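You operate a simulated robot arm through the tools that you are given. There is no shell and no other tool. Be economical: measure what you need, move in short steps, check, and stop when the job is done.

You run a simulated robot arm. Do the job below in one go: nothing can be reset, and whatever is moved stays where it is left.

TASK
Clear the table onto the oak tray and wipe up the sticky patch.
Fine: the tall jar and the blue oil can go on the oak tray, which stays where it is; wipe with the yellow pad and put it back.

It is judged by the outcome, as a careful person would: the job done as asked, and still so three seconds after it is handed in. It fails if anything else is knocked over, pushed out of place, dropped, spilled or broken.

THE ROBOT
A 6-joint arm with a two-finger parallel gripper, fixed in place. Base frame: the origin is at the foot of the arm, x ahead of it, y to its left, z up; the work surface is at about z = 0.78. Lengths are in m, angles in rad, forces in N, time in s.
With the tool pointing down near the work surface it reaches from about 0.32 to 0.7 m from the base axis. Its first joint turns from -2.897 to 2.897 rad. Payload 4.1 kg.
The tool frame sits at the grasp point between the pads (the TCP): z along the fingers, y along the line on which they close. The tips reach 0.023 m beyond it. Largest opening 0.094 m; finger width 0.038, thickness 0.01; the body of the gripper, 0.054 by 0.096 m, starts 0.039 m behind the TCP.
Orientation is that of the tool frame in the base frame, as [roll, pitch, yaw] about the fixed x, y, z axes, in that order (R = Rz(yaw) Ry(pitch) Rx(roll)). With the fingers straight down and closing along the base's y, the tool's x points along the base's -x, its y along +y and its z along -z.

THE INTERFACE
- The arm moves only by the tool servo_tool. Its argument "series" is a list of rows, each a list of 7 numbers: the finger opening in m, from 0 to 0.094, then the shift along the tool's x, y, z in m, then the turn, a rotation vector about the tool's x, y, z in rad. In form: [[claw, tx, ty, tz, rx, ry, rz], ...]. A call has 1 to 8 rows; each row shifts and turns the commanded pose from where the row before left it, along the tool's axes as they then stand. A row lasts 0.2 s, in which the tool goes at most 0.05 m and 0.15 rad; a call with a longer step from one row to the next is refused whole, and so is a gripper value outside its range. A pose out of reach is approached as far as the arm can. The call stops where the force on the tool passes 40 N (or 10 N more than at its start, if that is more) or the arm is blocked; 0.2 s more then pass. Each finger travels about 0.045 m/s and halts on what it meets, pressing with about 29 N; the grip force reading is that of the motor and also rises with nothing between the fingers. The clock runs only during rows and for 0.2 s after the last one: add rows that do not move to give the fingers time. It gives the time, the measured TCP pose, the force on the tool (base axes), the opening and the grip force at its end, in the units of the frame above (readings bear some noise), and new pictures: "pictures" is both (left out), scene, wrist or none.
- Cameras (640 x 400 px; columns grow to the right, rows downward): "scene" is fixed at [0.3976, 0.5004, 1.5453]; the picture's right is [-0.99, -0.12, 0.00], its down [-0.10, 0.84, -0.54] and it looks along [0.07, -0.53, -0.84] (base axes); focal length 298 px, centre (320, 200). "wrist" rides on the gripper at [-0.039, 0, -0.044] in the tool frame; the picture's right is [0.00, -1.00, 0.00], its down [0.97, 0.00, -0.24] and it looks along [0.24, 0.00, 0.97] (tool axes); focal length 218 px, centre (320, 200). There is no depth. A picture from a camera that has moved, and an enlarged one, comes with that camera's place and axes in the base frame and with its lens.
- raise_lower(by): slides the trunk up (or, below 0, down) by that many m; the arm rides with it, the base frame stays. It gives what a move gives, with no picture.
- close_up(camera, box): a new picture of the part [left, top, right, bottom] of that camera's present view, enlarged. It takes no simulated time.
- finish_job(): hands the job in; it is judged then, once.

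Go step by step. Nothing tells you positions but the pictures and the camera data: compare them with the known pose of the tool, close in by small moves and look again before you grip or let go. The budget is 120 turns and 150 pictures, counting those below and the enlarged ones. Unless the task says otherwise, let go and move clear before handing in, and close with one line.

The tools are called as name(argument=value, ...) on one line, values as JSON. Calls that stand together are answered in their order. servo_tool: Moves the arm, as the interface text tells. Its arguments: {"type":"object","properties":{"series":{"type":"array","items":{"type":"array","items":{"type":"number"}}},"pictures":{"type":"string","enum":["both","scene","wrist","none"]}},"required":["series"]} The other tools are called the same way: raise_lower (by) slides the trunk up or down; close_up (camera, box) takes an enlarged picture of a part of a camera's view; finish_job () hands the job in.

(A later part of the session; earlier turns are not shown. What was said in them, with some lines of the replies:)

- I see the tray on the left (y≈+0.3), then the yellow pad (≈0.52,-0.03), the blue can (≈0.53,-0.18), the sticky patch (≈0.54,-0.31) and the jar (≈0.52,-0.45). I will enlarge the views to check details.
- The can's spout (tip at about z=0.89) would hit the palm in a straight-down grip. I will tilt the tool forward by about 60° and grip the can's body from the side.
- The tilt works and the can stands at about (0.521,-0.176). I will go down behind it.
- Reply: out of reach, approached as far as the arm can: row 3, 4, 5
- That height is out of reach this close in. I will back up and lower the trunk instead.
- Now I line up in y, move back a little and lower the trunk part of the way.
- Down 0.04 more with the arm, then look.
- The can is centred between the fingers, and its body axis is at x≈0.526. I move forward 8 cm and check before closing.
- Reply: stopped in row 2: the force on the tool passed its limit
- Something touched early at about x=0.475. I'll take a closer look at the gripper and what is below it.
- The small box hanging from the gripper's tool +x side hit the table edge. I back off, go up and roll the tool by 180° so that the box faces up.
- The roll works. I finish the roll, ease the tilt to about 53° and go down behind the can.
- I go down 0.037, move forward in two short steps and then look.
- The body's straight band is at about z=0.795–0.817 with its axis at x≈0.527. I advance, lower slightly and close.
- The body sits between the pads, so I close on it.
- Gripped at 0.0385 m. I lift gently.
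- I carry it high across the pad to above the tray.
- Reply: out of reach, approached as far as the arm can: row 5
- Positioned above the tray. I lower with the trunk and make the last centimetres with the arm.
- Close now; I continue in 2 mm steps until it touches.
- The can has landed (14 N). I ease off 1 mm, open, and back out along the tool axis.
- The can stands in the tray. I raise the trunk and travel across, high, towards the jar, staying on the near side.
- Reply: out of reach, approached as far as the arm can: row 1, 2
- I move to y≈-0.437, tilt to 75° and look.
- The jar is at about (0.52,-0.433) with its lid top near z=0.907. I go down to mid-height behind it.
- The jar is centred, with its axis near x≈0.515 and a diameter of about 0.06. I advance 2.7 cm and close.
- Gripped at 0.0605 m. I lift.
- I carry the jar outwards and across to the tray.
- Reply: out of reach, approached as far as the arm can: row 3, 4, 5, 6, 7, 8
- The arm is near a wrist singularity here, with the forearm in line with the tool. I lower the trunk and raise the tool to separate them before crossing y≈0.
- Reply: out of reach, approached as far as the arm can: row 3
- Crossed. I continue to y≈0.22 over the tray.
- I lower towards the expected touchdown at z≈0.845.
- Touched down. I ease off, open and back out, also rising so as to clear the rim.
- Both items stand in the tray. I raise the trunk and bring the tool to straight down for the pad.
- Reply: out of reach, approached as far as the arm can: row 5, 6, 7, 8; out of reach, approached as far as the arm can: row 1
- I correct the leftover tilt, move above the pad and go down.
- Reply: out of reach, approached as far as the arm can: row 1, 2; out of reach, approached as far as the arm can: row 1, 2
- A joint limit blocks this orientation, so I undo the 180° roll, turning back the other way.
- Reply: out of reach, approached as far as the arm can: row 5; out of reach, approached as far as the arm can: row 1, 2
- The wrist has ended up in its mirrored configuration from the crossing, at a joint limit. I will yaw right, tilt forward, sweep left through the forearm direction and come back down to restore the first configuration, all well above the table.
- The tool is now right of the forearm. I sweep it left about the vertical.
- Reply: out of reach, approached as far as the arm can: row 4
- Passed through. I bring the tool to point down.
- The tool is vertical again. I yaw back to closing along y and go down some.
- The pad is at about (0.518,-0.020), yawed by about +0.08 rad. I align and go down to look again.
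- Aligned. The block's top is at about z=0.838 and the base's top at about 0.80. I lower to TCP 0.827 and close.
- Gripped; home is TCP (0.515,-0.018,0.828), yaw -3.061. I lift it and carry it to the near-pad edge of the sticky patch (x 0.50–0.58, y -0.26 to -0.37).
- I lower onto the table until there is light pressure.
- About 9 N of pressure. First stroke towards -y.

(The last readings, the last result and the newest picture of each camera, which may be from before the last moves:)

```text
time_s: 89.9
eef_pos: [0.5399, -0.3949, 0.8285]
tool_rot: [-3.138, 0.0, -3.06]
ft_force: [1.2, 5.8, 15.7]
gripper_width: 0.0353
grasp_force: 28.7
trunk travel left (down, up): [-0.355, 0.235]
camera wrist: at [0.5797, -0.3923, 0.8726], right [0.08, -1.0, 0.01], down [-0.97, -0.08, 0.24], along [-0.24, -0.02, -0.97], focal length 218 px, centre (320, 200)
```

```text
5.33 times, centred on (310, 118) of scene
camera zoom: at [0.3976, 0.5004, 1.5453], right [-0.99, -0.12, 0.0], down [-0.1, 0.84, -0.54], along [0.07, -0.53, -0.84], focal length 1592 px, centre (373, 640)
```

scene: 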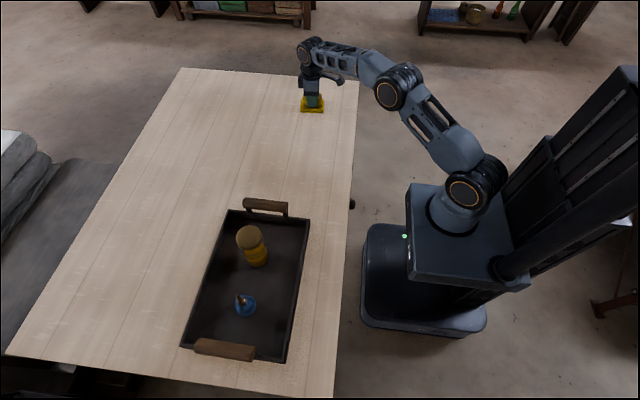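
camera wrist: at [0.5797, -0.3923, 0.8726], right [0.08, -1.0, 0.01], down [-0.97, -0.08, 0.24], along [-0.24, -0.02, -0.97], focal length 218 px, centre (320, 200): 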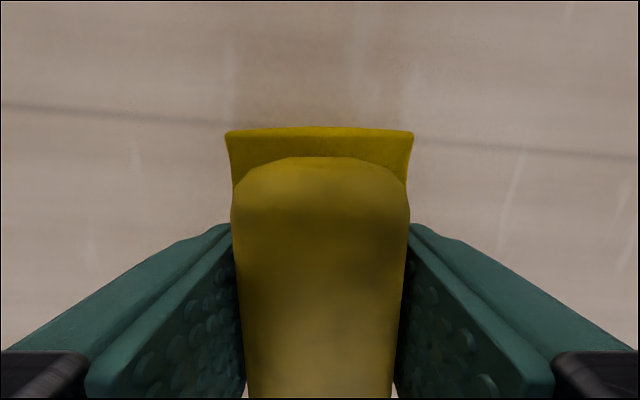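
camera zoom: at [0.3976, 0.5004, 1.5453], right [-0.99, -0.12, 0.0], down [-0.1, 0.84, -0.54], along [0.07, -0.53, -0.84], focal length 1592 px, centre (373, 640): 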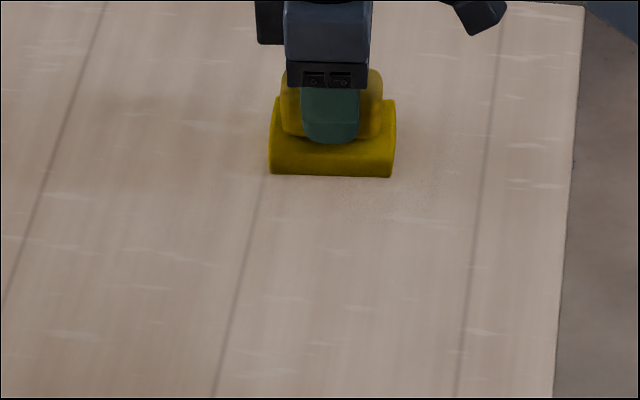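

The patch looks gone. I make one return stroke, shifted 1 cm outwards, to be thorough.

servo_tool(series=[[0.0, -0.012, 0.005, -0.0003, 0, 0, 0], [0.0, -0.0016, 0.022, 0, 0, 0, 0], [0.0, -0.0016, 0.022, 0, 0, 0, 0], [0.0, -0.0016, 0.022, 0, 0, 0, 0], [0.0, -0.0016, 0.022, 0, 0, 0, 0], [0.0, -0.0016, 0.022, 0, 0, 0, 0], [0.0, -0.0016, 0.022, 0, 0, 0, 0], [0.0, 0.016, 0.022, 0, 0, 0, 0]], pictures="none")

servo_tool(series=[[0.0, 0, 0, -0.02, 0, 0, 0], [0.0, 0, 0, -0.03, 0, 0, 0], [0.0, 0, 0, 0, 0, 0, 0]])

```text
time_s: 91.7
eef_pos: [0.534, -0.2355, 0.8263]
tool_rot: [-3.137, 0.0, -3.059]
ft_force: [1.9, -1.1, 17.4]
gripper_width: 0.0356
grasp_force: 29.0
trunk travel left (down, up): [-0.355, 0.235]
```

```text
time_s: 92.5
eef_pos: [0.5325, -0.2368, 0.8762]
tool_rot: [-3.139, -0.002, -3.061]
ft_force: [0.3, -0.3, -1.5]
gripper_width: 0.0354
grasp_force: 28.9
trunk travel left (down, up): [-0.355, 0.235]
camera wrist: at [0.5725, -0.233, 0.9203], right [0.08, -1.0, 0.0], down [-0.97, -0.08, 0.24], along [-0.24, -0.02, -0.97], focal length 218 px, centre (320, 200)
```

scene: 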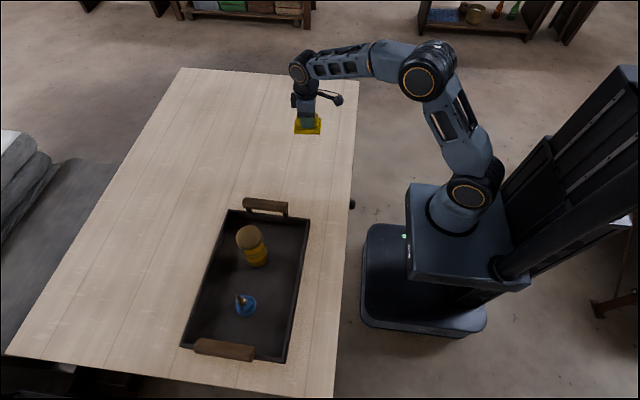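
wrist: 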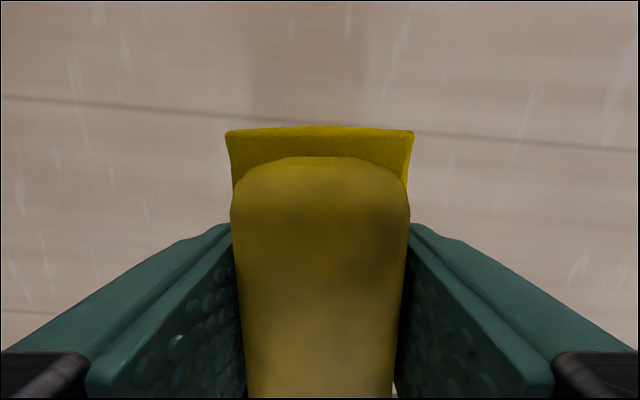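

The table is clean. I take the pad back to its home pose.

servo_tool(series=[[0.0, 0.0001, 0.0437, 0, 0, 0, 0], [0.0, 0.0001, 0.0437, 0, 0, 0, 0], [0.0, 0.0001, 0.0437, 0, 0, 0, 0], [0.0, 0.0001, 0.0437, 0, 0, 0, 0], [0.0, 0.0001, 0.0437, 0, 0, 0, 0], [0.0, 0, 0, 0.025, 0, 0, 0], [0.0, 0, 0, 0.018, 0, 0, 0], [0.0, 0, 0, 0, 0, 0, 0]])

close_up(camera="scene", box=[250, 125, 370, 200])

```text
time_s: 94.3
eef_pos: [0.5139, -0.0181, 0.8336]
tool_rot: [-3.139, -0.003, -3.062]
ft_force: [-0.8, 0.3, -1.5]
gripper_width: 0.0354
grasp_force: 29.3
trunk travel left (down, up): [-0.355, 0.235]
camera wrist: at [0.5545, -0.0153, 0.8782], right [0.08, -1.0, 0.0], down [-0.97, -0.08, 0.24], along [-0.24, -0.02, -0.97], focal length 218 px, centre (320, 200)
```

scene: 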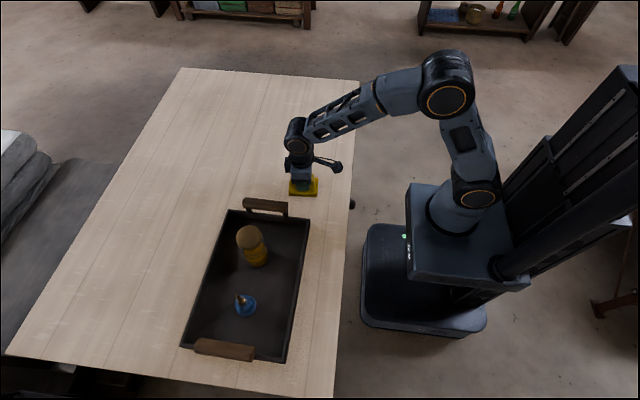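
wrist: 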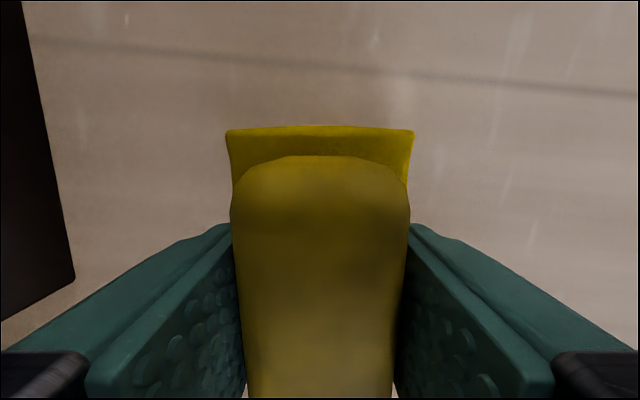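

```text
5.33 times, centred on (310, 162) of scene
camera zoom: at [0.3976, 0.5004, 1.5453], right [-0.99, -0.12, 0.0], down [-0.1, 0.84, -0.54], along [0.07, -0.53, -0.84], focal length 1592 px, centre (373, 400)
```

zoom: 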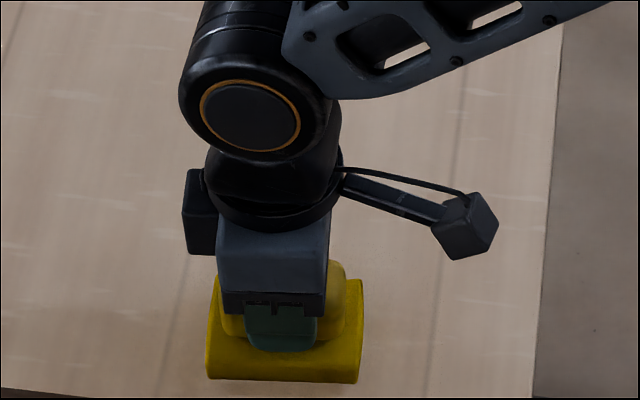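

It matches the original outline. I set it down the last 5 mm.

servo_tool(series=[[0.0, 0, 0, 0.004, 0, 0, 0], [0.0, 0, 0, 0, 0, 0, 0]], pictures="none")

servo_tool(series=[[0.0, 0, 0, 0.0015, 0, 0, 0], [0.0, 0, 0, 0, 0, 0, 0]], pictures="none")

```text
time_s: 94.9
eef_pos: [0.5144, -0.0193, 0.8294]
tool_rot: [-3.139, -0.002, -3.061]
ft_force: [-0.9, -0.2, -1.9]
gripper_width: 0.0355
grasp_force: 29.2
trunk travel left (down, up): [-0.355, 0.235]
```

```text
time_s: 95.5
eef_pos: [0.5138, -0.0202, 0.8281]
tool_rot: [-3.139, -0.001, -3.061]
ft_force: [0.7, 0.8, 1.1]
gripper_width: 0.0356
grasp_force: 29.0
trunk travel left (down, up): [-0.355, 0.235]
```

Just in contact. I open and rise clear.

servo_tool(series=[[0.094, 0, 0, 0, 0, 0, 0], [0.094, 0, 0, 0, 0, 0, 0], [0.094, 0, 0, 0, 0, 0, 0], [0.094, 0, 0, 0, 0, 0, 0], [0.094, 0, 0, -0.03, 0, 0, 0], [0.094, 0, 0, -0.05, 0, 0, 0], [0.094, 0, 0, -0.05, 0, 0, 0], [0.094, 0, 0, -0.05, 0, 0, 0]])

close_up(camera="scene", box=[250, 125, 370, 200])

close_up(camera="scene", box=[160, 190, 350, 370])

```text
time_s: 97.3
eef_pos: [0.5162, -0.0199, 1.006]
tool_rot: [-3.14, -0.003, -3.058]
ft_force: [0.2, 0.4, -0.9]
gripper_width: 0.0938
grasp_force: 0.1
trunk travel left (down, up): [-0.355, 0.235]
camera wrist: at [0.5553, -0.0168, 1.0514], right [0.08, -1.0, 0.0], down [-0.97, -0.08, 0.24], along [-0.24, -0.02, -0.97], focal length 218 px, centre (320, 200)
```

scene: 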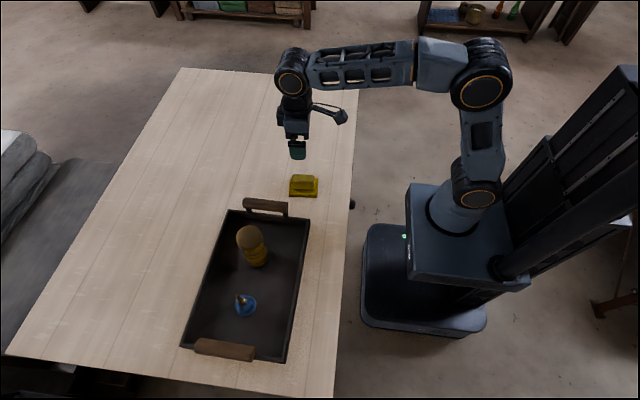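
wrist: 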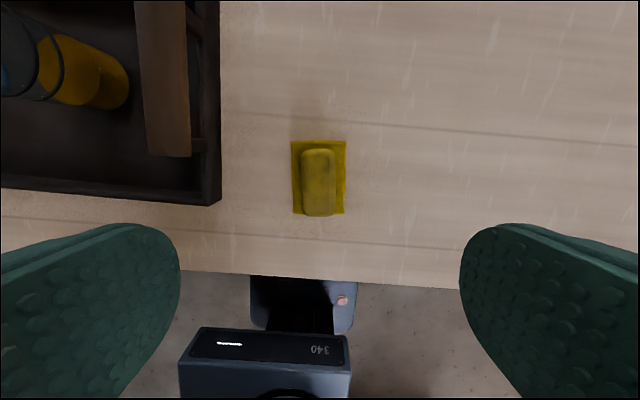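

```text
5.33 times, centred on (310, 162) of scene
camera zoom: at [0.3976, 0.5004, 1.5453], right [-0.99, -0.12, 0.0], down [-0.1, 0.84, -0.54], along [0.07, -0.53, -0.84], focal length 1592 px, centre (373, 400)
```

zoom: 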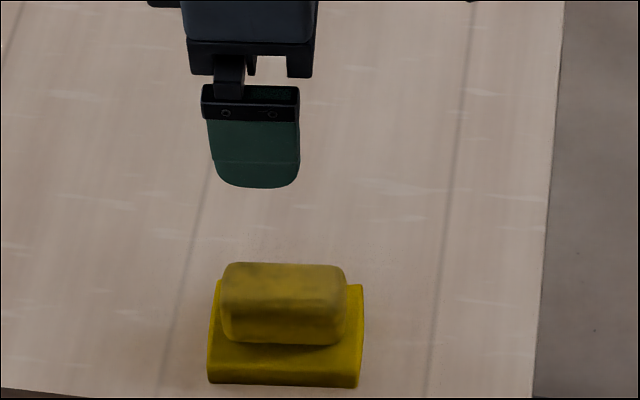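

```text
2.22 times, centred on (255, 280) of scene
camera zoom: at [0.3976, 0.5004, 1.5453], right [-0.99, -0.12, 0.0], down [-0.1, 0.84, -0.54], along [0.07, -0.53, -0.84], focal length 663 px, centre (464, 22)
```

zoom: 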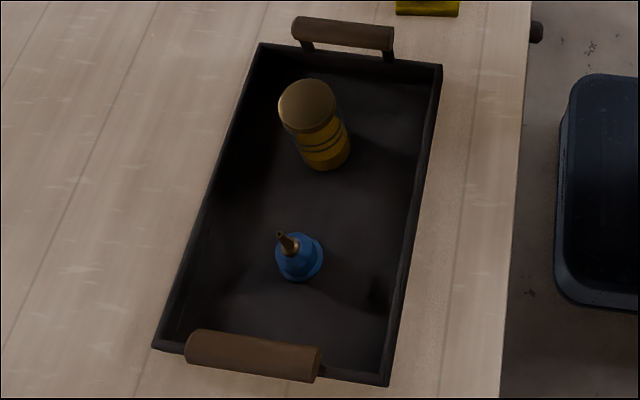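

The jar and can stand upright in the unmoved tray, the patch is gone, the pad is back at its place, and the gripper is clear. I'm handing the job in.

finish_job()

```text
The job is handed in.
```

The tall jar and the blue oil can are standing on the oak tray, which has not moved; the sticky patch is wiped up and the yellow pad is back where it was.
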